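You operate a simulated robot arm through the tools that you are given. There is no shell and no other tool.

Carry out the task below with a simulated robot arm. There is one attempt and no reset: what you move stays moved.

## Task
Press the caps home on short tubes M93 and M95 and tape them on.
Fine: use the tape runner and put it back; leave the rack's other tubes as they are. Set down upright: tape runner.

The check looks at the end state, three seconds after you hand in, the way a careful person would. Anything else that was tipped, shoved, dropped, spilled or broken makes it a failure. A push-on lid holds only when it is set on centred and level and pressed home; a screw cap is set on level and turned clockwise until tight.

## Robot
A 7-joint arm with a fingered hand, fixed in place. Base frame: the origin is at the foot of the arm, x ahead of it, y to its left, z up. Readings come in m, degrees, newtons and seconds.
Its first joint turns from -166.0 to 166.0 degrees. Payload 4.7 kg.
The TCP is the grasp point between the finger pads, 0.036 m short of the fingertips. In the tool frame z runs along the fingers and y along their closing line. Largest opening 0.12 m; the body of the gripper starts 0.042 m behind the TCP. The gripper is a hand of 5 fingers: y runs from the thumb to the fingers, the wrist lies at [-0.018, -0.122, -0.21] in the tool frame, and closing takes about 1.5 s.
Orientation is that of the tool frame in the base frame, as a unit quaternion [w, x, y, z]. With the fingers straight down and the wrist toward the robot, the tool's x, y and z point along [0, 1, 0], [1, 0, 0] and [0, 0, -1] of the base frame.

## Interface
- The arm moves only by the tool move_arm. Its argument "targets" is a list of rows, each a list of 2 entries, a list of its own where there are three numbers: the shift along the tool's x, y, z in cm, then the turn, a rotation vector about the tool's x, y, z in degrees. In form: [[[dx, dy, dz], [ax, ay, az]], ...]. A call has 1 to 20 rows; each row is the pose to reach, as a shift and turn from the pose commanded when the call began, along the tool's axes at that moment. "hand" is the gripper command, from -1 (shut) to 1 (fully open), values between in proportion, set as the call begins (left out, the last holds). Each row takes 0.2 s and may step no farther than 0.05 m and 8.6 degrees from the row before; otherwise, or with a gripper value out of range, the whole call is refused. A pose out of reach is approached as far as the arm can. The call stops where the force on the tool passes 50 N (or 10 N more than at its start, if that is more) or the arm is blocked; 0.2 s more then pass. The fingers move at their own pace (about 0.045 m/s each) and stop on an object; they squeeze with about 26 N. The grip force told is the motor's: it shows also when the fingers shut on nothing. Time passes only in rows, and 0.2 s behind the last, so rows that repeat a pose let the fingers close. It gives the time, the measured TCP pose, the force on the tool (base axes), the opening and the grip force at its end, in the units of the frame above (readings bear some noise), with the torque about the TCP (base axes, N m) and any sound that the robot's microphone picked up.
- Cameras (640 x 400 px; columns grow to the right, rows downward): "scene" is fixed at [0.2206, 0.5004, 1.7441]; the picture's right is [0.29, -0.96, 0.00], its down [-0.92, -0.28, -0.26] and it looks along [0.25, 0.07, -0.97] (base axes); focal length 311 px, centre (320, 200). "wrist" rides on the gripper at [0.073, -0.091, -0.143] in the tool frame; the picture's right is [-0.80, 0.28, -0.53], its down [-0.53, -0.73, 0.42] and it looks along [-0.27, 0.62, 0.74] (tool axes); focal length 234 px, centre (320, 200). There is no depth. A picture from a camera that has moved, and an enlarged one, comes with that camera's place and axes in the base frame and with its lens.
- camera(camera): a new picture of that camera. It takes no simulated time.
- set_fingers(index, middle, ring, little, thumb_bend, thumb_turn): sets how far each is bent, from 0 (flat) to 1 (curled in); at 0.3 the hand is open as for a grip, at 0.7 the pads meet at the TCP. One left out holds its place. A second passes; each finger stops where it meets its share of the squeeze, and holds until it gets a number again. A gripper value or a shape takes the hand back. It gives what a move gives, with no picture; readings hold the bend of each and the force on index, middle, ring, little, thumb and palm. thumb_turn goes from beside the hand (0) to across from the fingers (1), as for a grip.
- grasp_type(shape): the hand has 5 fingers and takes this shape, open, in about a second: jaw (thumb against the fingers, like two jaws); tri (thumb and two fingers); tip (a fingertip pinch); poke (one finger out to press); point (the index stretched); flat (the hand flat); cup (the hand cupped); fist (a fist). The gripper value then closes the fingers along that shape, each until it touches; the sizes above hold for jaw. It gives what a move gives, with no picture.
- enlarge(camera, box): a new picture of the part [left, top, right, bottom] of that camera's present view, enlarged. It takes no simulated time.
- close_job(): hands the job in; it is judged then, once.

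Nothing tells you positions but the pictures and the camera data. Unless the task says otherwise, let go and move clear before handing in.

The tools are called after ">>>" as name(argument=value, ...) on one line, values as JSON. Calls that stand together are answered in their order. move_arm: Moves the arm, as the interface text tells. Its arguments: {"type":"object","properties":{"targets":{"type":"array","items":{"type":"array"}},"hand":{"type":"number"}},"required":["targets"]} The other tools are called the same way: grasp_type (shape) gives the hand a shape; set_fingers (index, middle, ring, little, thumb_bend, thumb_turn) moves the fingers one by one; camera (camera) takes a picture; enlarge (camera, box) takes an enlarged picture of a part of a camera's view; close_job () hands the job in.

At the start:

```text
time_s: 0.0
eef_pos: [0.3431, 0.5434, 1.193]
tcp_rot: [-0.001, 0.707, 0.707, 0.0]
wrist_force: [0.6, -0.3, 0.3]
moment: [0.02, -0.02, 0.0]
finger_gap: 0.1196
grasp_force: 0.0
shape: jaw
bend: [0.3, 0.3, 0.3, 0.3, 0.3, 0.98]
finger forces: [0.1, 0.0, 0.0, 0.0, 0.0, 0.0]
```

scene: 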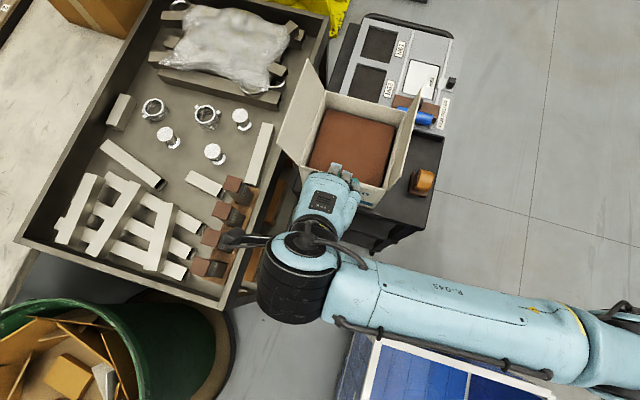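
wrist: 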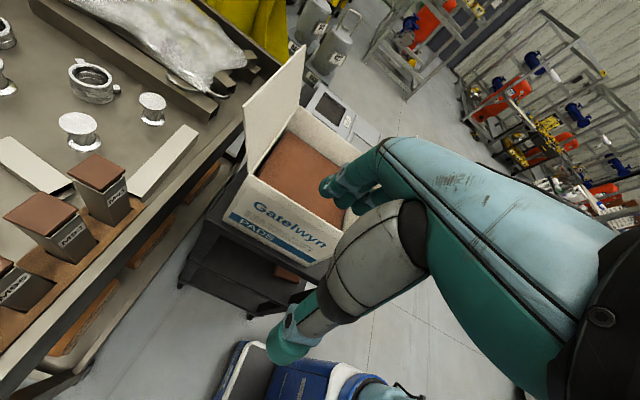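

I see a tray table with square tubes in a rack, a cart with a box of pads, and an instrument case. I will take closer pictures to find M93, M95, their caps and the tape runner.

>>> enlarge(camera="scene", box=[160, 130, 320, 290])

>>> enlarge(camera="scene", box=[320, 10, 480, 210])

>>> enlarge(camera="scene", box=[40, 70, 280, 290])

>>> enlarge(camera="wrist", box=[0, 100, 240, 320])

```text
2.50 times, centred on (240, 210) of scene
camera zoom: at [0.2206, 0.5004, 1.7441], right [0.29, -0.96, 0.0], down [-0.92, -0.28, -0.26], along [0.25, 0.07, -0.97], focal length 776 px, centre (520, 175)
```

zoom: 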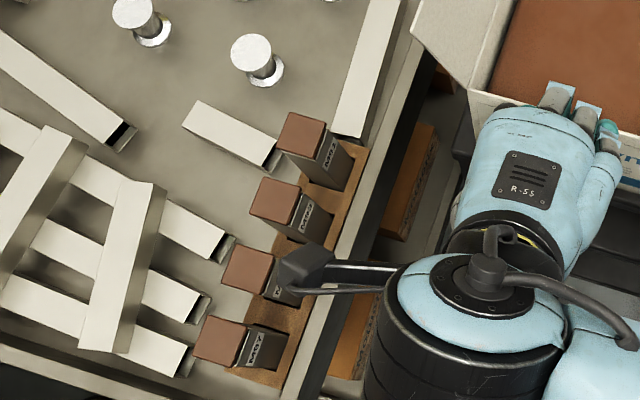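

```text
2.00 times, centred on (400, 110) of scene
camera zoom: at [0.2206, 0.5004, 1.7441], right [0.29, -0.96, 0.0], down [-0.92, -0.28, -0.26], along [0.25, 0.07, -0.97], focal length 621 px, centre (160, 380)
```

zoom: 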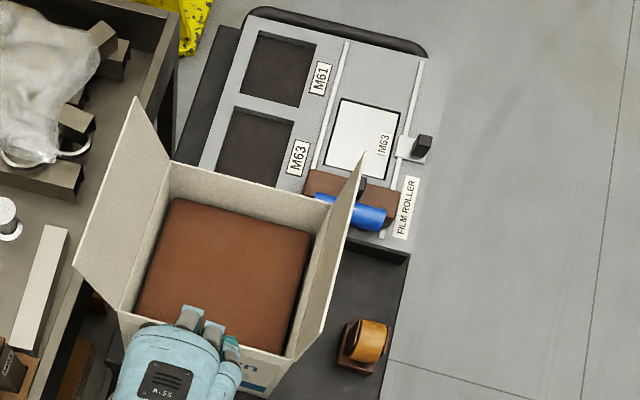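

```text
1.82 times, centred on (160, 180) of scene
camera zoom: at [0.2206, 0.5004, 1.7441], right [0.29, -0.96, 0.0], down [-0.92, -0.28, -0.26], along [0.25, 0.07, -0.97], focal length 565 px, centre (611, 236)
```

zoom: 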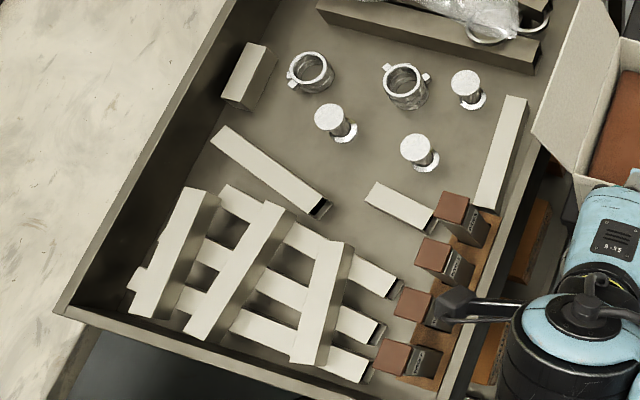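

```text
1.82 times, centred on (120, 210) of wrist
camera zoom: at [0.2513, 0.6158, 1.3369], right [0.28, -0.8, 0.53], down [-0.73, -0.53, -0.42], along [0.62, -0.27, -0.74], focal length 426 px, centre (684, 182)
```

zoom: 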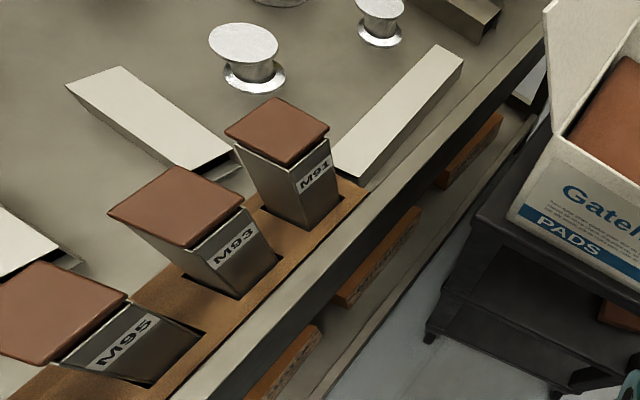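

The rack holds four capped square tubes (M91, M93, M95, M97, near x 0.2–0.4, y 0.8, z about 0.9). An orange roll in a brown body sits on the dark cart near (0.63, 0.26) and is probably the tape runner, so I move up there for a closer look from the wrist camera.

>>> move_arm(targets=[[[-4, 3, 0], [0, 0, 0]], [[-8, 6, 0], [0, 0, 0]], [[-12, 9, 0], [0, 0, 0]], [[-16, 12, 0], [0, 0, 0]], [[-20, 12, 0], [0, 0, 0]]])

>>> camera(camera="wrist")

>>> camera(camera="scene")

```text
time_s: 1.2
eef_pos: [0.4609, 0.3432, 1.1932]
tcp_rot: [0.001, 0.708, 0.707, 0.0]
wrist_force: [0.5, 0.6, -0.3]
moment: [-0.08, 0.01, -0.04]
finger_gap: 0.1196
grasp_force: 0.1
shape: jaw
bend: [0.3, 0.3, 0.3, 0.3, 0.3, 0.98]
finger forces: [0.0, 0.0, 0.1, 0.0, 0.0, 0.0]
```

```text
taken
camera wrist: at [0.3706, 0.4162, 1.3372], right [0.28, -0.8, 0.53], down [-0.73, -0.53, -0.42], along [0.62, -0.27, -0.74], focal length 234 px, centre (320, 200)
```

wrist: 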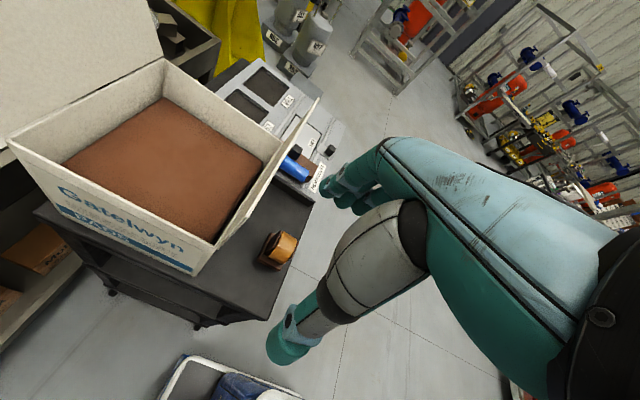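

```text
taken
```

scene: 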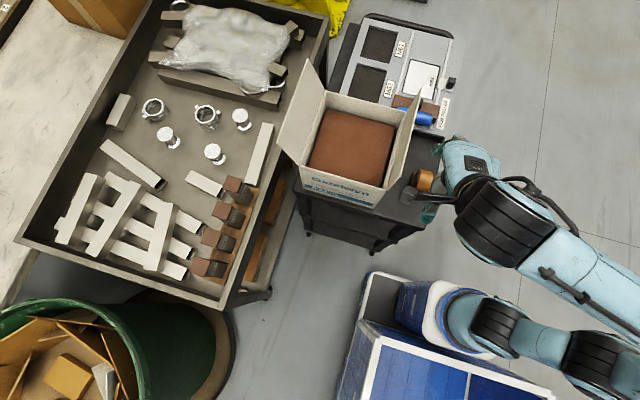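

>>> enlarge(camera="wrist", box=[230, 120, 350, 280])

>>> enlarge(camera="scene", box=[180, 160, 280, 290])

>>> enlarge(camera="scene", box=[380, 80, 460, 210])

```text
2.50 times, centred on (290, 200) of wrist
camera zoom: at [0.3706, 0.4162, 1.3372], right [0.28, -0.8, 0.53], down [-0.73, -0.53, -0.42], along [0.62, -0.27, -0.74], focal length 585 px, centre (395, 200)
```

zoom: 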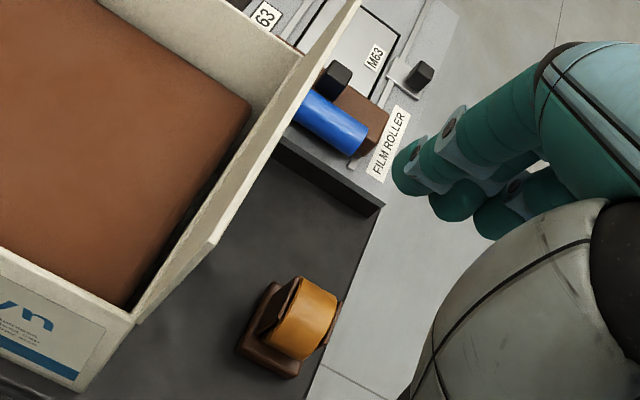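

```text
3.08 times, centred on (230, 225) of scene
camera zoom: at [0.2206, 0.5004, 1.7441], right [0.29, -0.96, 0.0], down [-0.92, -0.28, -0.26], along [0.25, 0.07, -0.97], focal length 956 px, centre (597, 123)
```

zoom: 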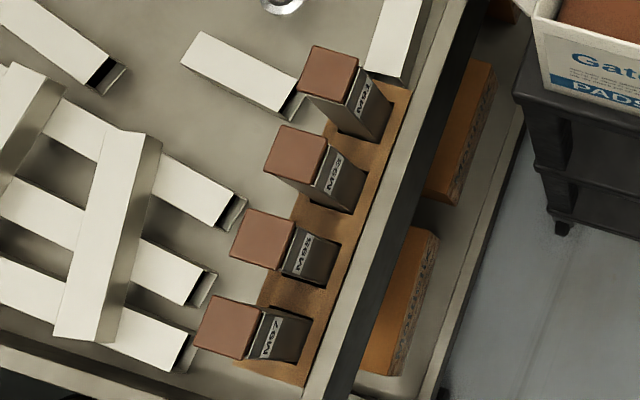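

```text
3.08 times, centred on (420, 145) of scene
camera zoom: at [0.2206, 0.5004, 1.7441], right [0.29, -0.96, 0.0], down [-0.92, -0.28, -0.26], along [0.25, 0.07, -0.97], focal length 956 px, centre (12, 369)
```

zoom: 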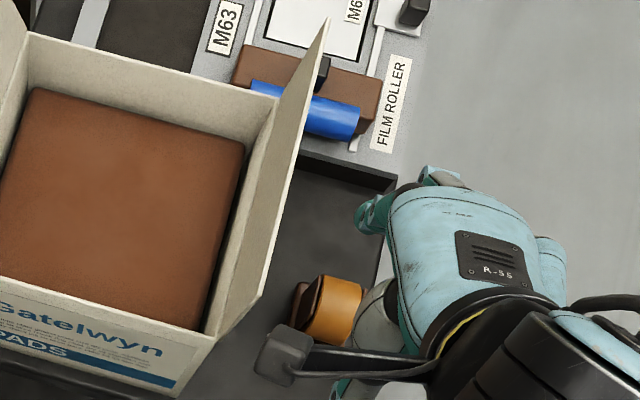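

The tape runner appears to be a brown base with an orange roll at about (0.607, 0.278, 0.84) on the cart. I'll go lower to see its shape in more detail.

>>> move_arm(targets=[[[-2, -2, 4], [0, 0, 0]], [[-3, -4, 8], [0, 0, 0]], [[-3, -6, 12], [0, 0, 0]], [[-3, -8, 16], [0, 0, 0]]])

>>> camera(camera="wrist")

>>> camera(camera="scene")

```text
time_s: 2.2
eef_pos: [0.3805, 0.3149, 1.0308]
tcp_rot: [0.0, 0.707, 0.708, 0.0]
wrist_force: [-0.3, -0.8, -0.4]
moment: [0.03, 0.0, 0.0]
finger_gap: 0.1199
grasp_force: 0.1
shape: jaw
bend: [0.3, 0.3, 0.3, 0.3, 0.3, 0.98]
finger forces: [0.1, 0.0, 0.1, 0.1, 0.0, 0.0]
```

```text
taken
camera wrist: at [0.2888, 0.3877, 1.1754], right [0.28, -0.8, 0.52], down [-0.73, -0.53, -0.43], along [0.62, -0.27, -0.74], focal length 234 px, centre (320, 200)
```

wrist: 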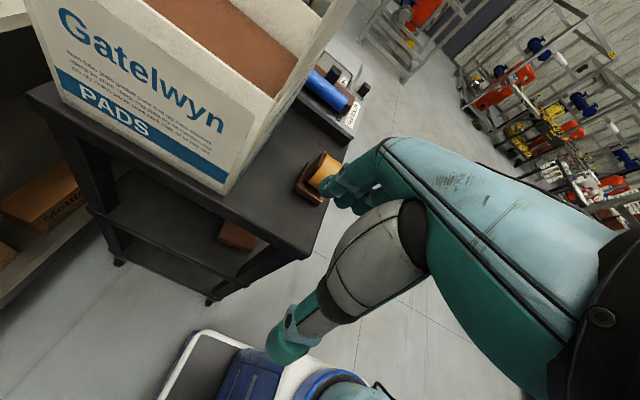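

```text
taken
```

scene: 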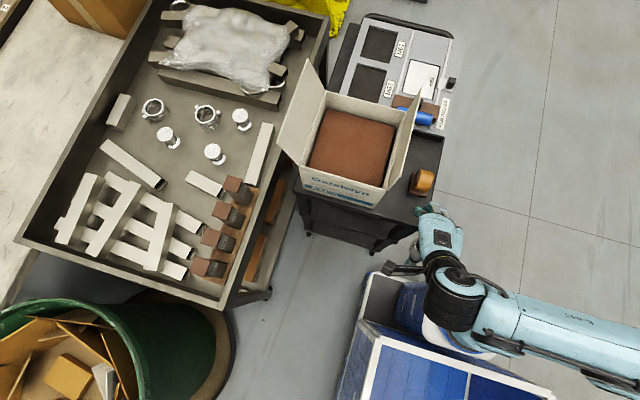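

The runner is now partly behind the fingers, so I'll look closer and then shift the hand to the right to clear the view.

>>> enlarge(camera="wrist", box=[190, 130, 370, 270])

>>> move_arm(targets=[[[-3, 0, -1], [0, 0, 0]], [[-6, 0, -2], [0, 0, 0]], [[-9, 0, -3], [0, 0, 0]], [[-12, 2, -4], [0, 0, 0]]])

>>> camera(camera="wrist")

```text
2.86 times, centred on (280, 200) of wrist
camera zoom: at [0.2888, 0.3877, 1.1754], right [0.28, -0.8, 0.52], down [-0.73, -0.53, -0.43], along [0.62, -0.27, -0.74], focal length 669 px, centre (434, 200)
```

zoom: 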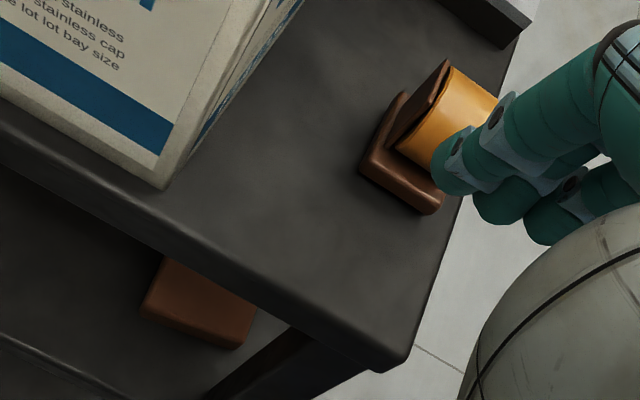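

```text
time_s: 3.2
eef_pos: [0.4017, 0.193, 1.0726]
tcp_rot: [0.0, 0.707, 0.707, -0.001]
wrist_force: [0.9, 0.0, -0.9]
moment: [-0.06, 0.02, -0.01]
finger_gap: 0.1197
grasp_force: 0.1
shape: jaw
bend: [0.3, 0.3, 0.3, 0.3, 0.3, 0.98]
finger forces: [0.0, 0.1, 0.0, 0.0, 0.0, 0.1]
```

```text
taken
camera wrist: at [0.3105, 0.2652, 1.216], right [0.28, -0.8, 0.53], down [-0.73, -0.53, -0.42], along [0.62, -0.27, -0.74], focal length 234 px, centre (320, 200)
```

wrist: 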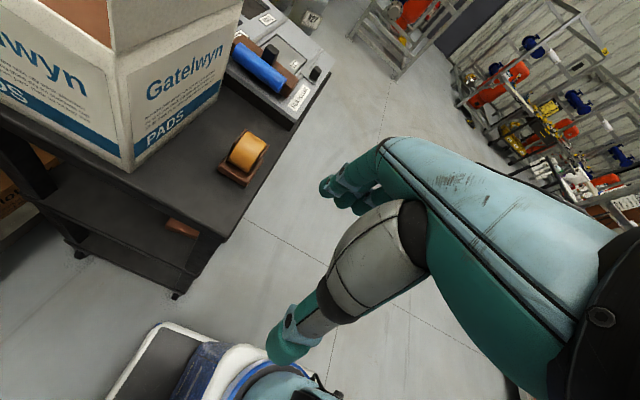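

>>> enlarge(camera="wrist", box=[200, 110, 290, 200])

>>> enlarge(camera="scene", box=[390, 140, 460, 220])

```text
4.44 times, centred on (245, 155) of wrist
camera zoom: at [0.3105, 0.2652, 1.216], right [0.28, -0.8, 0.53], down [-0.73, -0.53, -0.42], along [0.62, -0.27, -0.74], focal length 1041 px, centre (653, 400)
```

zoom: 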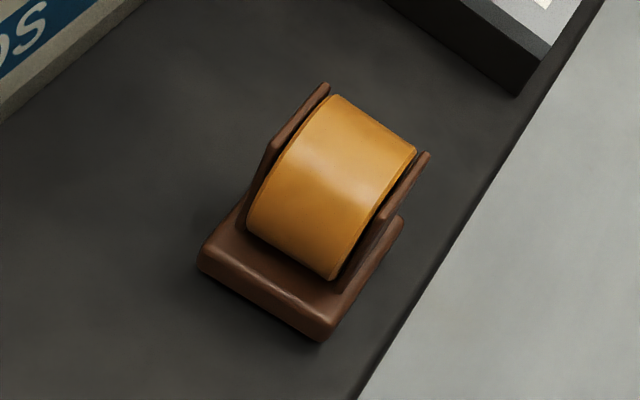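

```text
5.00 times, centred on (425, 180) of scene
camera zoom: at [0.2206, 0.5004, 1.7441], right [0.29, -0.96, 0.0], down [-0.92, -0.28, -0.26], along [0.25, 0.07, -0.97], focal length 1553 px, centre (-205, 300)
```

zoom: 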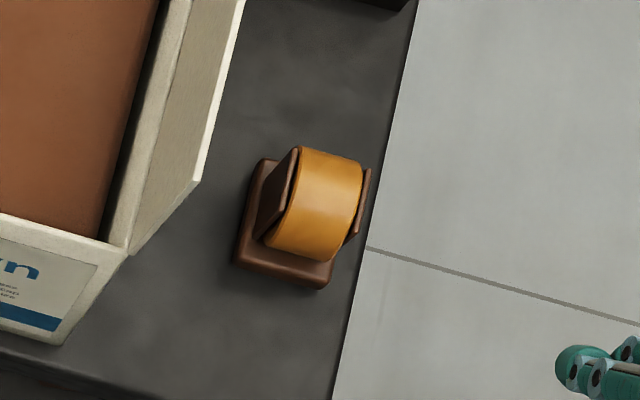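

The tape runner is a brown base with two cheeks holding an orange roll whose axis lies roughly along base y. Before using it I'll look at the caps up close, turning the hand so the wrist points back toward the robot from the tray.

>>> move_arm(targets=[[[3.5, -1.5, -1], [0, 0, -8]], [[7, -3, -2], [0, 0, -16]], [[10.5, -4.5, -3], [0, 0, -24]], [[14, -6, -4], [0, 0, -32]], [[17.5, -7.5, -5], [0, 0, -40]], [[21, -9, -5], [0, 0, -48]], [[24.5, -10.5, -5], [0, 0, -56]], [[28, -12, -5], [0, 0, -64]], [[31.5, -13.5, -5], [0, 0, -72]], [[35, -15, -5], [0, 0, -80]], [[38, -16, -5], [0, 0, -88]], [[40, -16, -5], [0, 0, -90]]])

>>> camera(camera="wrist")

>>> camera(camera="scene")

```text
time_s: 5.8
eef_pos: [0.242, 0.5925, 1.1229]
tcp_rot: [0.0, 0.0, 1.0, 0.0]
wrist_force: [-0.6, -0.7, -0.5]
moment: [0.01, -0.01, -0.01]
finger_gap: 0.1198
grasp_force: 0.1
shape: jaw
bend: [0.3, 0.3, 0.3, 0.3, 0.3, 0.98]
finger forces: [0.1, 0.0, 0.0, 0.0, 0.0, 0.0]
```

```text
taken
camera wrist: at [0.1705, 0.5014, 1.267], right [0.8, 0.28, 0.53], down [0.53, -0.73, -0.42], along [0.27, 0.62, -0.74], focal length 234 px, centre (320, 200)
```

wrist: 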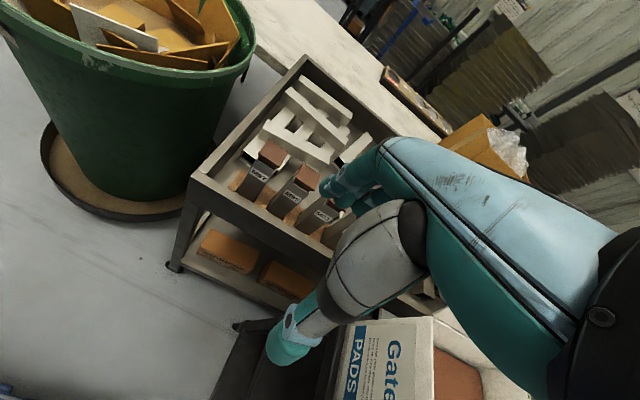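

```text
taken
```

scene: 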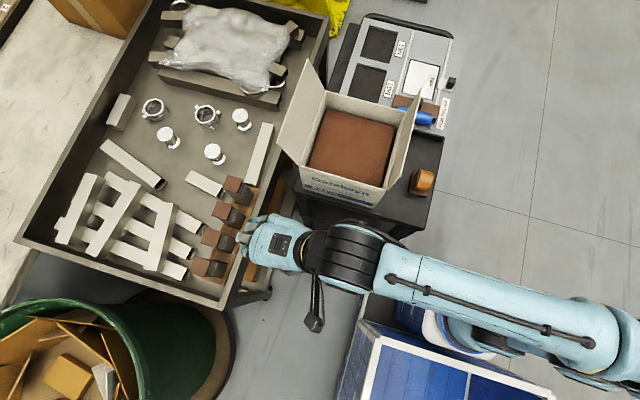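

>>> enlarge(camera="wrist", box=[220, 120, 360, 260])

>>> enlarge(camera="scene", box=[180, 165, 270, 285])

```text
2.86 times, centred on (290, 190) of wrist
camera zoom: at [0.1705, 0.5014, 1.267], right [0.8, 0.28, 0.53], down [0.53, -0.73, -0.42], along [0.27, 0.62, -0.74], focal length 669 px, centre (406, 229)
```

zoom: 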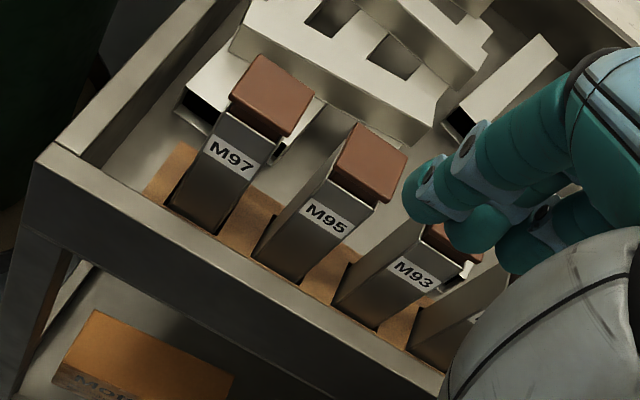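

```text
3.33 times, centred on (225, 225) of scene
camera zoom: at [0.2206, 0.5004, 1.7441], right [0.29, -0.96, 0.0], down [-0.92, -0.28, -0.26], along [0.25, 0.07, -0.97], focal length 1035 px, centre (637, 117)
```

zoom: 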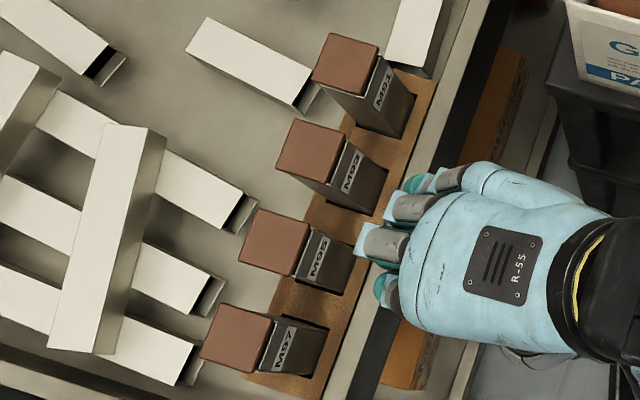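

The caps sit on M93, M95 and M97 but the fingers hide part of the view. I'll shift to the right so the wrist camera sees M93 and M95 clearly.

>>> move_arm(targets=[[[-4.4, 3, 0.4], [0, 0, 0]], [[-8.8, 6, 0.8], [0, 0, 0]], [[-13.2, 9, 1.2], [0, 0, 0]], [[-17.5, 12, 1.7], [0, 0, 0]]])

>>> camera(camera="wrist")

>>> enlarge(camera="wrist", box=[140, 110, 320, 300])

```text
refused: row 1 steps farther than a row can; nothing moved
```

```text
taken
camera wrist: at [0.1705, 0.5014, 1.267], right [0.8, 0.28, 0.53], down [0.53, -0.73, -0.42], along [0.27, 0.62, -0.74], focal length 234 px, centre (320, 200)
```

wrist: 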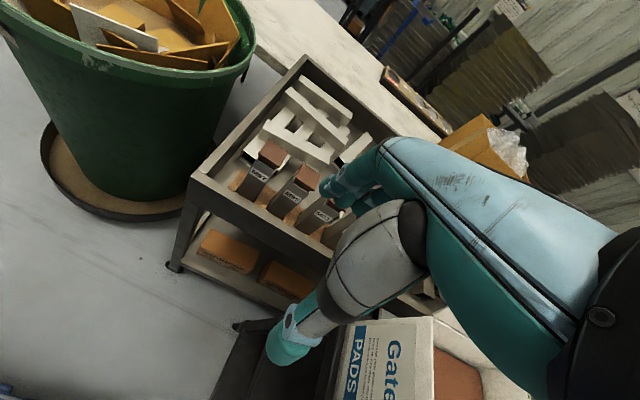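

```text
2.11 times, centred on (230, 205) of wrist
camera zoom: at [0.1705, 0.5014, 1.267], right [0.8, 0.28, 0.53], down [0.53, -0.73, -0.42], along [0.27, 0.62, -0.74], focal length 493 px, centre (510, 190)
```

zoom: 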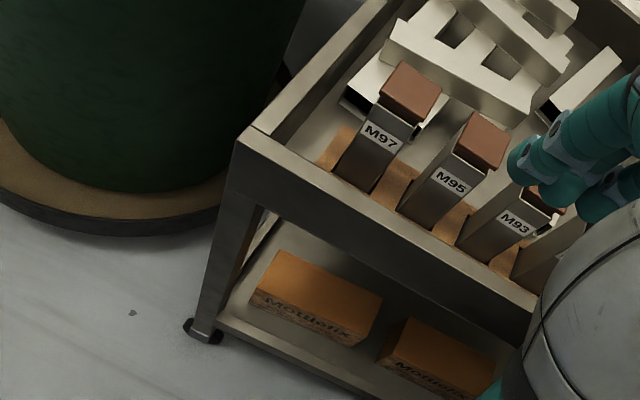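

The last call stepped too far per row and was refused, so nothing moved. I'll repeat it in smaller steps to view M93 and M95.

>>> move_arm(targets=[[[-3.5, 2.4, 0.3], [0, 0, 0]], [[-7, 4.8, 0.6], [0, 0, 0]], [[-10.5, 7.2, 1], [0, 0, 0]], [[-14, 9.6, 1.3], [0, 0, 0]], [[-17.5, 12, 1.7], [0, 0, 0]]])

>>> camera(camera="wrist")

>>> enlarge(camera="wrist", box=[140, 110, 320, 300])

```text
time_s: 7.0
eef_pos: [0.4169, 0.7125, 1.1058]
tcp_rot: [-0.001, 0.001, 1.0, 0.002]
wrist_force: [-0.2, -0.2, 1.4]
moment: [0.04, -0.01, -0.05]
finger_gap: 0.1197
grasp_force: 0.0
shape: jaw
bend: [0.3, 0.3, 0.3, 0.3, 0.3, 0.98]
finger forces: [0.0, 0.1, 0.0, 0.1, 0.0, 0.0]
```

```text
taken
camera wrist: at [0.344, 0.6207, 1.2501], right [0.8, 0.28, 0.53], down [0.53, -0.73, -0.43], along [0.27, 0.62, -0.74], focal length 234 px, centre (320, 200)
```

wrist: 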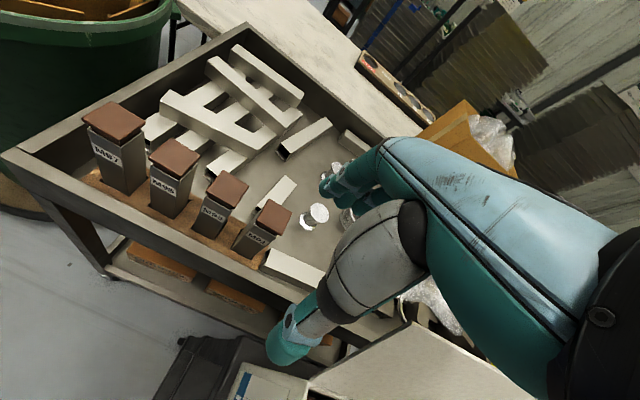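

```text
2.11 times, centred on (230, 205) of wrist
camera zoom: at [0.344, 0.6207, 1.2501], right [0.8, 0.28, 0.53], down [0.53, -0.73, -0.43], along [0.27, 0.62, -0.74], focal length 493 px, centre (510, 190)
```

zoom: 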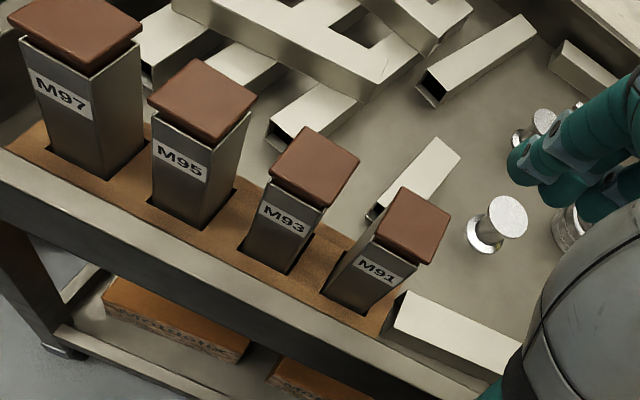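

>>> enlarge(camera="wrist", box=[140, 130, 220, 230])

>>> enlarge(camera="wrist", box=[185, 160, 255, 250])

>>> enlarge(camera="wrist", box=[75, 90, 155, 200])

>>> enlarge(camera="wrist", box=[225, 185, 305, 275])

```text
4.00 times, centred on (180, 180) of wrist
camera zoom: at [0.344, 0.6207, 1.2501], right [0.8, 0.28, 0.53], down [0.53, -0.73, -0.43], along [0.27, 0.62, -0.74], focal length 937 px, centre (880, 280)
```

zoom: 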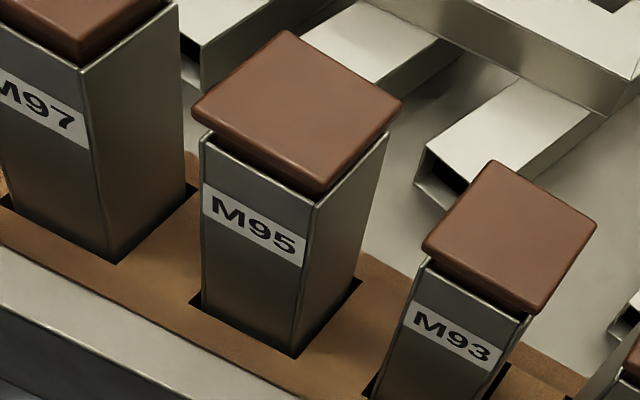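

```text
4.44 times, centred on (220, 205) of wrist
camera zoom: at [0.344, 0.6207, 1.2501], right [0.8, 0.28, 0.53], down [0.53, -0.73, -0.43], along [0.27, 0.62, -0.74], focal length 1041 px, centre (764, 178)
```

zoom: 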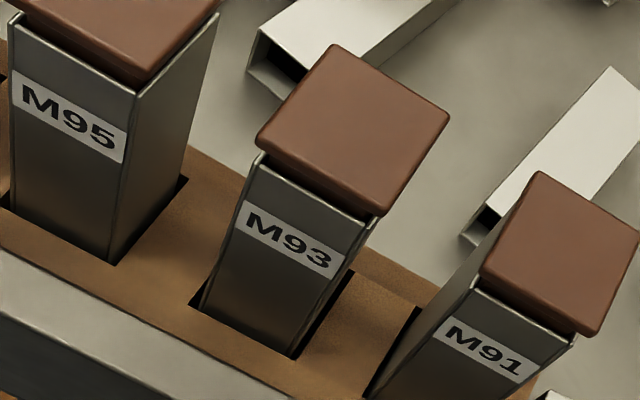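

```text
3.64 times, centred on (115, 145) of wrist
camera zoom: at [0.344, 0.6207, 1.2501], right [0.8, 0.28, 0.53], down [0.53, -0.73, -0.43], along [0.27, 0.62, -0.74], focal length 852 px, centre (1066, 400)
```

zoom: 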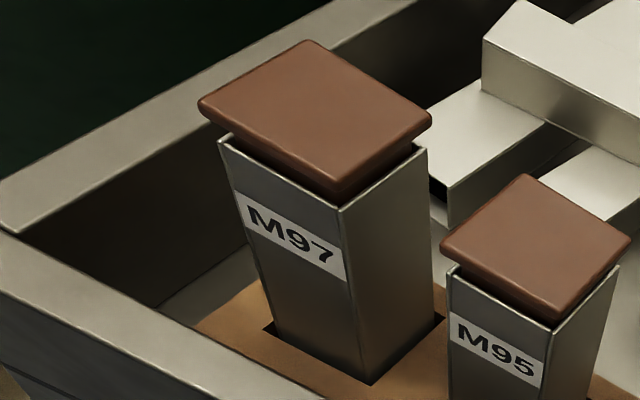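

```text
4.44 times, centred on (265, 230) of wrist
camera zoom: at [0.344, 0.6207, 1.2501], right [0.8, 0.28, 0.53], down [0.53, -0.73, -0.43], along [0.27, 0.62, -0.74], focal length 1041 px, centre (564, 67)
```

zoom: 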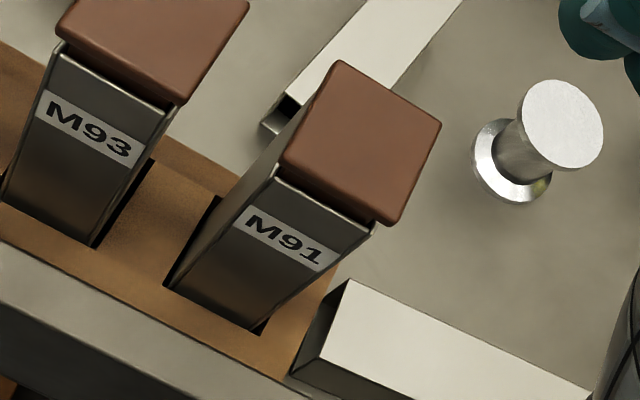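

All four caps are plugs standing a few mm proud, and triangulating from both cameras puts the M95 cap top near (0.2495, 0.792, 0.958) and M93 near (0.323, 0.790, 0.962). I'll try hand shapes in free air to choose one for pressing.

>>> grasp_type(shape="poke")

>>> camera(camera="wrist")

>>> enlarge(camera="scene", box=[180, 110, 320, 250])

>>> grasp_type(shape="fist")

>>> camera(camera="wrist")

>>> enlarge(camera="scene", box=[180, 110, 320, 250])

```text
time_s: 7.9
eef_pos: [0.4167, 0.7115, 1.1052]
tcp_rot: [-0.001, 0.0, 1.0, 0.0]
wrist_force: [-0.4, 0.3, -0.2]
moment: [-0.04, -0.02, -0.04]
finger_gap: 0.0
grasp_force: 0.1
shape: poke
bend: [0.7, 0.7, 0.99, 0.99, 1.0, 1.0]
finger forces: [0.0, 0.0, 0.0, 0.0, 0.0, 0.0]
```

```text
taken
camera wrist: at [0.3439, 0.6206, 1.2494], right [0.8, 0.28, 0.53], down [0.53, -0.73, -0.42], along [0.27, 0.62, -0.74], focal length 234 px, centre (320, 200)
```

wrist: 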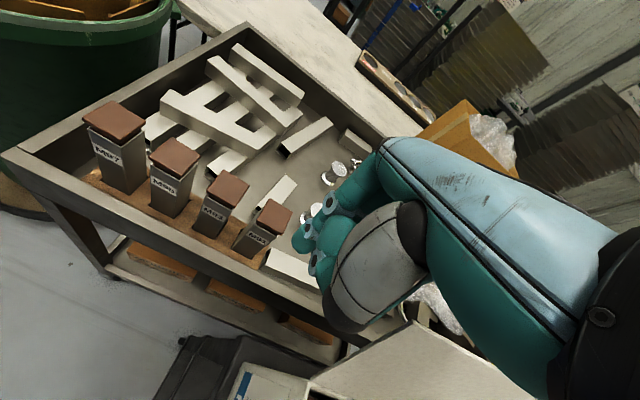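

```text
2.86 times, centred on (250, 180) of scene
camera zoom: at [0.2206, 0.5004, 1.7441], right [0.29, -0.96, 0.0], down [-0.92, -0.28, -0.26], along [0.25, 0.07, -0.97], focal length 887 px, centre (520, 257)
```

zoom: 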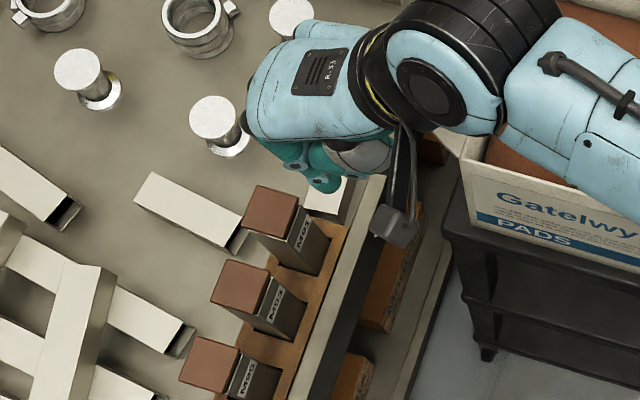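

```text
time_s: 8.8
eef_pos: [0.4146, 0.7121, 1.1056]
tcp_rot: [0.0, -0.001, 1.0, 0.0]
wrist_force: [-0.1, 0.1, 0.4]
moment: [-0.01, -0.03, 0.0]
finger_gap: 0.0
grasp_force: 0.0
shape: fist
bend: [1.0, 1.0, 1.0, 1.0, 0.86, 0.85]
finger forces: [0.1, 0.1, 0.0, 0.0, 0.0, 0.1]
```

```text
taken
camera wrist: at [0.3439, 0.6206, 1.2494], right [0.8, 0.28, 0.53], down [0.53, -0.73, -0.42], along [0.27, 0.62, -0.74], focal length 234 px, centre (320, 200)
```

wrist: 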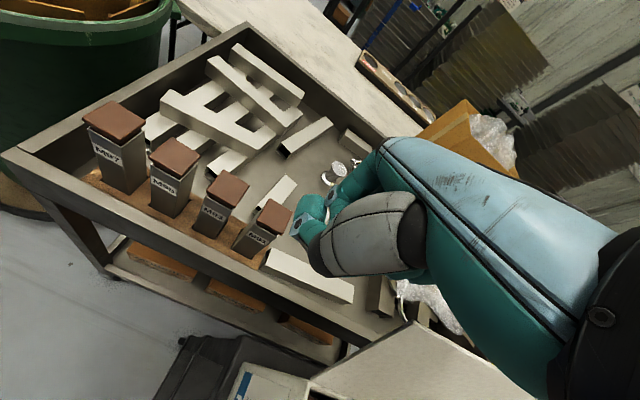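

```text
2.86 times, centred on (250, 180) of scene
camera zoom: at [0.2206, 0.5004, 1.7441], right [0.29, -0.96, 0.0], down [-0.92, -0.28, -0.26], along [0.25, 0.07, -0.97], focal length 887 px, centre (520, 257)
```

zoom: 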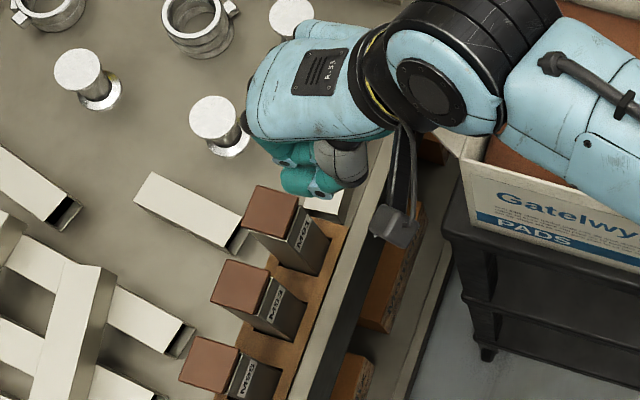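

Poke leaves two fingers at bend 0.7 with the others curled. I'll compare zoomed pictures of poke and closed jaw to find where the fingertips are.

>>> grasp_type(shape="poke")

>>> enlarge(camera="wrist", box=[250, 180, 410, 340])

>>> grasp_type(shape="point")

>>> enlarge(camera="wrist", box=[230, 160, 410, 340])

>>> grasp_type(shape="tri")

>>> enlarge(camera="wrist", box=[230, 160, 410, 340])

>>> move_arm(targets=[[[0, 0, 0], [0, 0, 0]], [[0, 0, 0], [0, 0, 0]], [[0, 0, 0], [0, 0, 0]], [[0, 0, 0], [0, 0, 0]], [[0, 0, 0], [0, 0, 0]], [[0, 0, 0], [0, 0, 0]], [[0, 0, 0], [0, 0, 0]], [[0, 0, 0], [0, 0, 0]]], hand=-1)

>>> enlarge(camera="wrist", box=[230, 160, 410, 340])

```text
time_s: 9.7
eef_pos: [0.4168, 0.7118, 1.1053]
tcp_rot: [0.0, 0.0, 1.0, 0.001]
wrist_force: [-0.2, 0.1, -0.5]
moment: [0.02, -0.01, -0.01]
finger_gap: 0.0
grasp_force: 0.2
shape: poke
bend: [0.7, 0.7, 0.99, 0.99, 1.0, 0.88]
finger forces: [0.0, 0.0, 0.0, 0.0, 0.1, 0.1]
```

```text
2.50 times, centred on (330, 260) of wrist
camera zoom: at [0.3439, 0.6206, 1.2494], right [0.8, 0.28, 0.53], down [0.53, -0.73, -0.42], along [0.27, 0.62, -0.74], focal length 585 px, centre (295, 50)
```

zoom: 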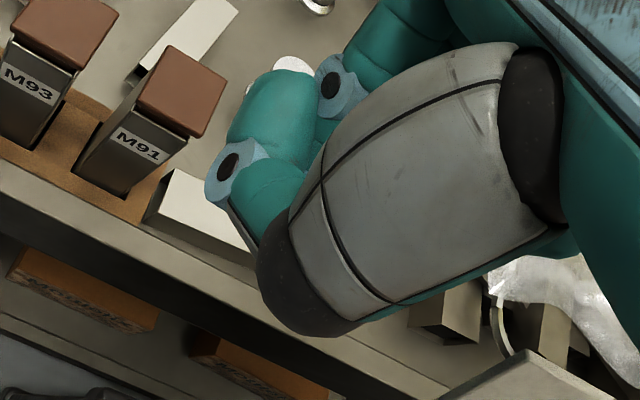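

```text
time_s: 10.6
eef_pos: [0.4168, 0.7125, 1.1044]
tcp_rot: [-0.001, 0.0, 1.0, -0.001]
wrist_force: [0.2, 0.5, -0.3]
moment: [0.0, 0.01, 0.03]
finger_gap: 0.0
grasp_force: 0.0
shape: point
bend: [0.19, 1.0, 1.0, 1.0, 0.98, 0.88]
finger forces: [0.0, 0.0, 0.0, 0.0, 0.0, 0.0]
```

```text
2.22 times, centred on (320, 250) of wrist
camera zoom: at [0.3439, 0.6206, 1.2494], right [0.8, 0.28, 0.53], down [0.53, -0.73, -0.42], along [0.27, 0.62, -0.74], focal length 520 px, centre (320, 89)
```

zoom: 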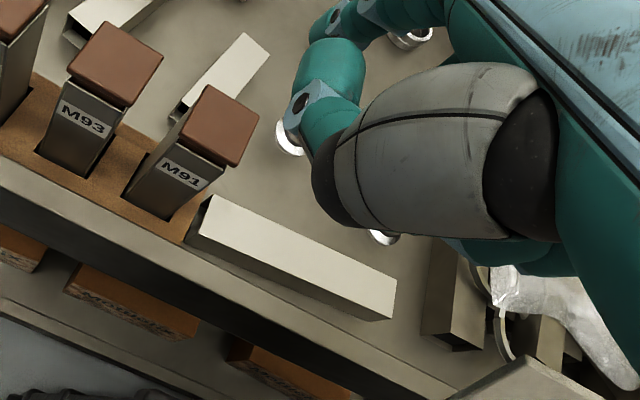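

```text
time_s: 11.5
eef_pos: [0.417, 0.7125, 1.1049]
tcp_rot: [0.0, 0.0, 1.0, 0.0]
wrist_force: [0.1, 0.7, 0.3]
moment: [0.01, -0.02, -0.01]
finger_gap: 0.1195
grasp_force: 0.2
shape: tri
bend: [0.3, 0.3, 0.99, 0.99, 0.3, 0.97]
finger forces: [0.0, 0.1, 0.0, 0.0, 0.1, 0.0]
```

```text
2.22 times, centred on (320, 250) of wrist
camera zoom: at [0.3439, 0.6206, 1.2494], right [0.8, 0.28, 0.53], down [0.53, -0.73, -0.42], along [0.27, 0.62, -0.74], focal length 520 px, centre (320, 89)
```

zoom: 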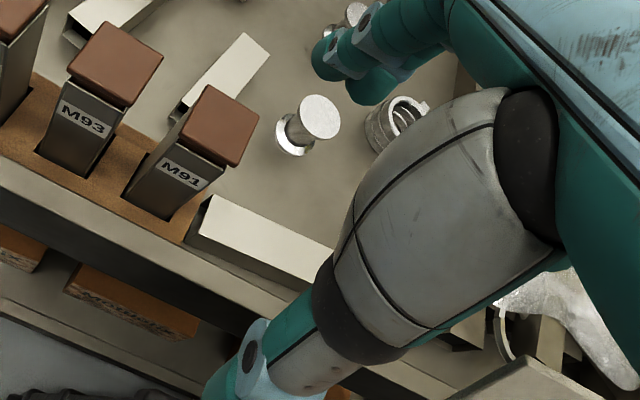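

```text
time_s: 13.3
eef_pos: [0.4163, 0.7123, 1.1055]
tcp_rot: [0.0, 0.0, 1.0, 0.0]
wrist_force: [-0.2, -0.4, 0.3]
moment: [0.02, -0.01, 0.02]
finger_gap: 0.0
grasp_force: 26.1
shape: tri
bend: [0.7, 0.7, 1.0, 1.0, 0.51, 1.0]
finger forces: [0.0, 0.0, 0.1, 0.0, 0.0, 0.0]
```

```text
2.22 times, centred on (320, 250) of wrist
camera zoom: at [0.3441, 0.6207, 1.2494], right [0.8, 0.28, 0.53], down [0.53, -0.73, -0.42], along [0.27, 0.62, -0.74], focal length 520 px, centre (320, 89)
```

zoom: 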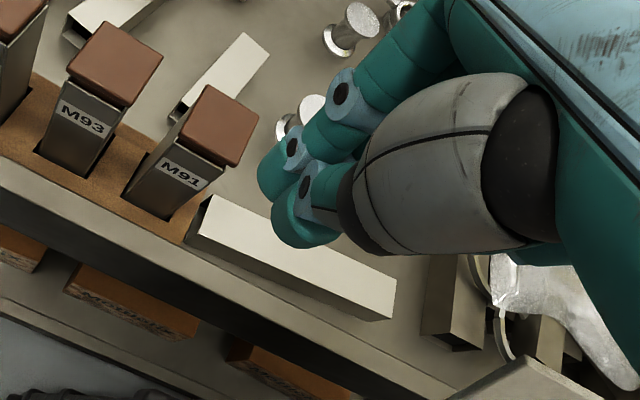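

Closed "tri" puts the index, middle and thumb tips together about 36 mm past the TCP, which makes a compact presser. I'll bring it above the M93 cap, about 3 cm clear, and check the alignment.

>>> move_arm(targets=[[[2.4, 2, 0], [0, 0, 0]], [[4.8, 4, 0], [0, 0, 0]], [[7.2, 6, 0], [0, 0, 0]], [[9.4, 7.8, 1], [0, 0, 0]], [[9.4, 7.8, 4], [0, 0, 0]], [[9.4, 7.8, 7], [0, 0, 0]], [[9.4, 7.8, 7], [0, 0, 0]]])

>>> enlarge(camera="wrist", box=[230, 160, 410, 340])

>>> enlarge(camera="scene", box=[180, 130, 320, 270])

```text
time_s: 14.9
eef_pos: [0.3237, 0.7928, 1.0361]
tcp_rot: [0.0, 0.001, 1.0, -0.001]
wrist_force: [-0.6, 0.4, -0.2]
moment: [0.01, -0.02, 0.01]
finger_gap: 0.0
grasp_force: 25.9
shape: tri
bend: [0.7, 0.7, 1.0, 1.0, 0.51, 1.0]
finger forces: [0.1, 0.0, 0.0, 0.0, 0.0, 0.1]
```

```text
2.22 times, centred on (320, 250) of wrist
camera zoom: at [0.251, 0.7002, 1.1805], right [0.8, 0.28, 0.53], down [0.53, -0.73, -0.42], along [0.27, 0.62, -0.74], focal length 520 px, centre (320, 89)
```

zoom: 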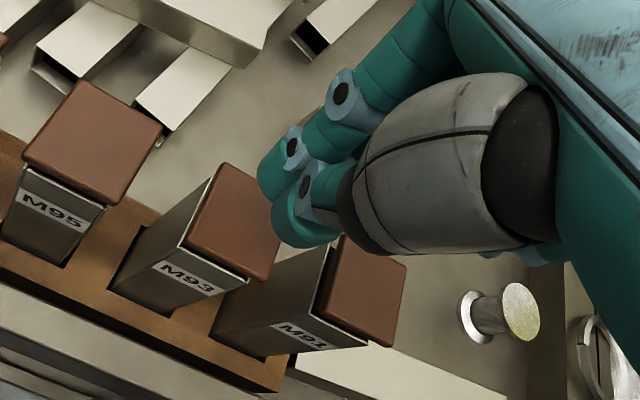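

```text
2.86 times, centred on (250, 200) of scene
camera zoom: at [0.2206, 0.5004, 1.7441], right [0.29, -0.96, 0.0], down [-0.92, -0.28, -0.26], along [0.25, 0.07, -0.97], focal length 887 px, centre (520, 200)
```

zoom: 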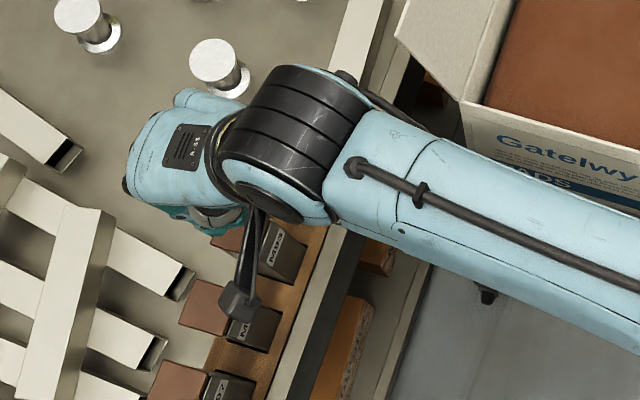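

The closed tips sit above M93, near its centre. I'll shift about 2 mm and descend to just above the cap to check again.

>>> move_arm(targets=[[[0.2, -0.1, 1], [0, 0, 0]], [[0.2, -0.1, 2], [0, 0, 0]], [[0.2, -0.1, 2.8], [0, 0, 0]], [[0.2, -0.1, 2.8], [0, 0, 0]]])

>>> enlarge(camera="wrist", box=[230, 160, 410, 340])

```text
time_s: 15.9
eef_pos: [0.3204, 0.7899, 1.007]
tcp_rot: [0.0, -0.001, 1.0, 0.0]
wrist_force: [0.4, 0.4, 0.3]
moment: [0.01, 0.01, 0.02]
finger_gap: 0.0002
grasp_force: 26.5
shape: tri
bend: [0.7, 0.7, 1.0, 1.0, 0.51, 1.0]
finger forces: [0.1, 0.0, 0.0, 0.1, 0.1, 0.0]
```

```text
2.22 times, centred on (320, 250) of wrist
camera zoom: at [0.249, 0.6988, 1.1517], right [0.8, 0.28, 0.53], down [0.53, -0.73, -0.42], along [0.27, 0.62, -0.74], focal length 520 px, centre (320, 89)
```

zoom: 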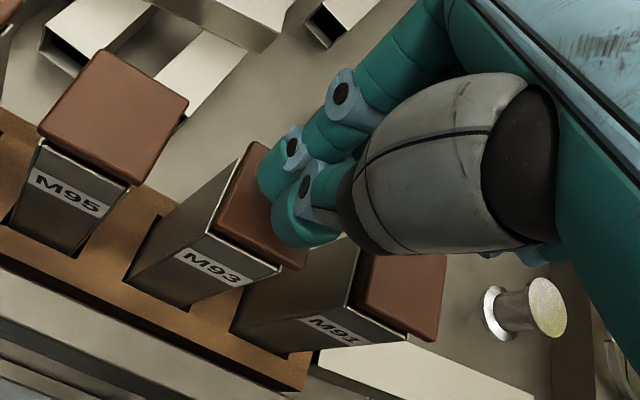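

The tips are about 1 cm above the centre of the M93 cap. I'll press down in 1 mm steps and watch the force.

>>> move_arm(targets=[[[0, 0, 0.2], [0, 0, 0]], [[0, 0, 0.4], [0, 0, 0]], [[0, 0, 0.6], [0, 0, 0]], [[0, 0, 0.7], [0, 0, 0]], [[0, 0, 0.8], [0, 0, 0]], [[0, 0, 0.9], [0, 0, 0]], [[0, 0, 1.0], [0, 0, 0]], [[0, 0, 1.1], [0, 0, 0]], [[0, 0, 1.2], [0, 0, 0]]])

>>> enlarge(camera="wrist", box=[230, 160, 410, 340])

```text
time_s: 17.9
eef_pos: [0.3208, 0.791, 0.9954]
tcp_rot: [0.0, -0.001, 1.0, 0.0]
wrist_force: [-0.2, -0.7, 0.1]
moment: [0.0, 0.01, 0.01]
finger_gap: 0.0
grasp_force: 26.4
shape: tri
bend: [0.7, 0.7, 1.0, 1.0, 0.51, 1.0]
finger forces: [0.0, 0.0, 0.0, 0.0, 0.0, 0.1]
```

```text
2.22 times, centred on (320, 250) of wrist
camera zoom: at [0.2488, 0.6987, 1.1402], right [0.8, 0.28, 0.53], down [0.53, -0.73, -0.42], along [0.27, 0.62, -0.74], focal length 520 px, centre (320, 89)
```

zoom: 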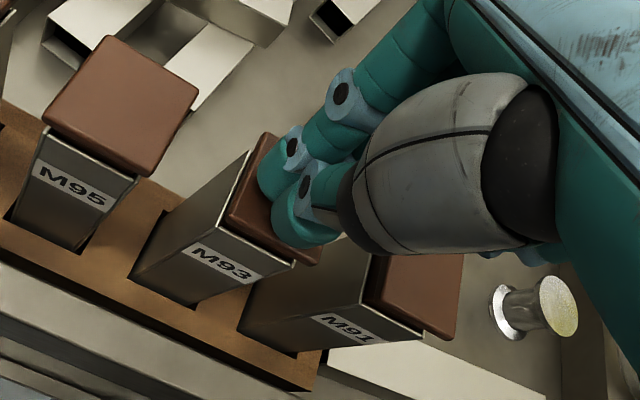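

No contact yet at TCP z 0.995, so I'll continue down slowly.

>>> move_arm(targets=[[[0, 0, 0.1], [0, 0, 0]], [[0, 0, 0.2], [0, 0, 0]], [[0, 0, 0.3], [0, 0, 0]], [[0, 0, 0.4], [0, 0, 0]], [[0, 0, 0.5], [0, 0, 0]], [[0, 0, 0.6], [0, 0, 0]], [[0, 0, 0.7], [0, 0, 0]], [[0, 0, 0.8], [0, 0, 0]]])

>>> enlarge(camera="wrist", box=[230, 160, 410, 340])

```text
time_s: 19.7
eef_pos: [0.3197, 0.7911, 0.9883]
tcp_rot: [-0.001, 0.002, 1.0, 0.001]
wrist_force: [1.5, 1.2, 11.0]
moment: [0.06, -0.09, 0.0]
finger_gap: 0.0
grasp_force: 25.6
shape: tri
bend: [0.7, 0.7, 1.0, 1.0, 0.51, 1.0]
finger forces: [0.1, 0.0, 0.1, 0.0, 0.1, 0.1]
```

```text
2.22 times, centred on (320, 250) of wrist
camera zoom: at [0.2486, 0.6991, 1.1321], right [0.8, 0.28, 0.53], down [0.53, -0.73, -0.43], along [0.27, 0.62, -0.74], focal length 520 px, centre (320, 89)
```

zoom: 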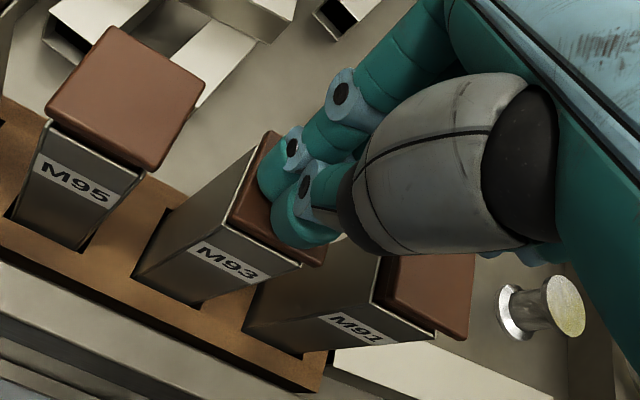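

Contact: 11 N upward, nearly centred. I keep pressing down until the force rises as the cap seats.

>>> move_arm(targets=[[[0, 0, 0.1], [0, 0, 0]], [[0, 0, 0.2], [0, 0, 0]], [[0, 0, 0.3], [0, 0, 0]], [[0, 0, 0.4], [0, 0, 0]], [[0, 0, 0.5], [0, 0, 0]], [[0, 0, 0.6], [0, 0, 0]]])

>>> enlarge(camera="wrist", box=[230, 160, 410, 340])

```text
time_s: 21.1
eef_pos: [0.3213, 0.7905, 0.9822]
tcp_rot: [0.0, 0.0, 1.0, 0.0]
wrist_force: [0.4, 1.5, 10.6]
moment: [0.08, -0.05, 0.01]
finger_gap: 0.0
grasp_force: 25.9
shape: tri
bend: [0.7, 0.7, 1.0, 1.0, 0.51, 1.0]
finger forces: [0.0, 0.0, 0.1, 0.0, 0.0, 0.0]
```

```text
2.22 times, centred on (320, 250) of wrist
camera zoom: at [0.2488, 0.6985, 1.126], right [0.8, 0.28, 0.53], down [0.53, -0.73, -0.42], along [0.27, 0.62, -0.74], focal length 520 px, centre (320, 89)
```

zoom: 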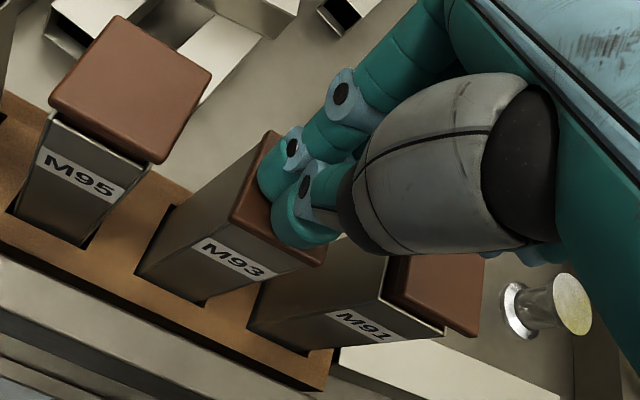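

The cap slides down at a steady 10.6 N and the gap is closing; I continue until it bottoms out.

>>> move_arm(targets=[[[0, 0, 0.1], [0, 0, 0]], [[0, 0, 0.2], [0, 0, 0]], [[0, 0, 0.3], [0, 0, 0]], [[0, 0, 0.4], [0, 0, 0]]])

>>> enlarge(camera="wrist", box=[230, 160, 410, 340])

```text
time_s: 22.1
eef_pos: [0.322, 0.7915, 0.98]
tcp_rot: [0.0, 0.0, 1.0, 0.002]
wrist_force: [-0.4, 2.3, 16.7]
moment: [0.09, -0.03, 0.0]
finger_gap: 0.0002
grasp_force: 26.3
shape: tri
bend: [0.7, 0.7, 1.0, 1.0, 0.51, 1.0]
finger forces: [0.0, 0.1, 0.1, 0.0, 0.1, 0.1]
```

```text
2.22 times, centred on (320, 250) of wrist
camera zoom: at [0.2488, 0.6987, 1.1235], right [0.8, 0.28, 0.53], down [0.53, -0.73, -0.43], along [0.27, 0.62, -0.74], focal length 520 px, centre (320, 89)
```

zoom: 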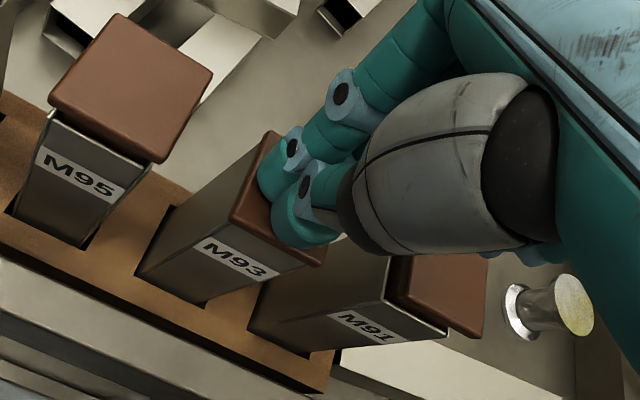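

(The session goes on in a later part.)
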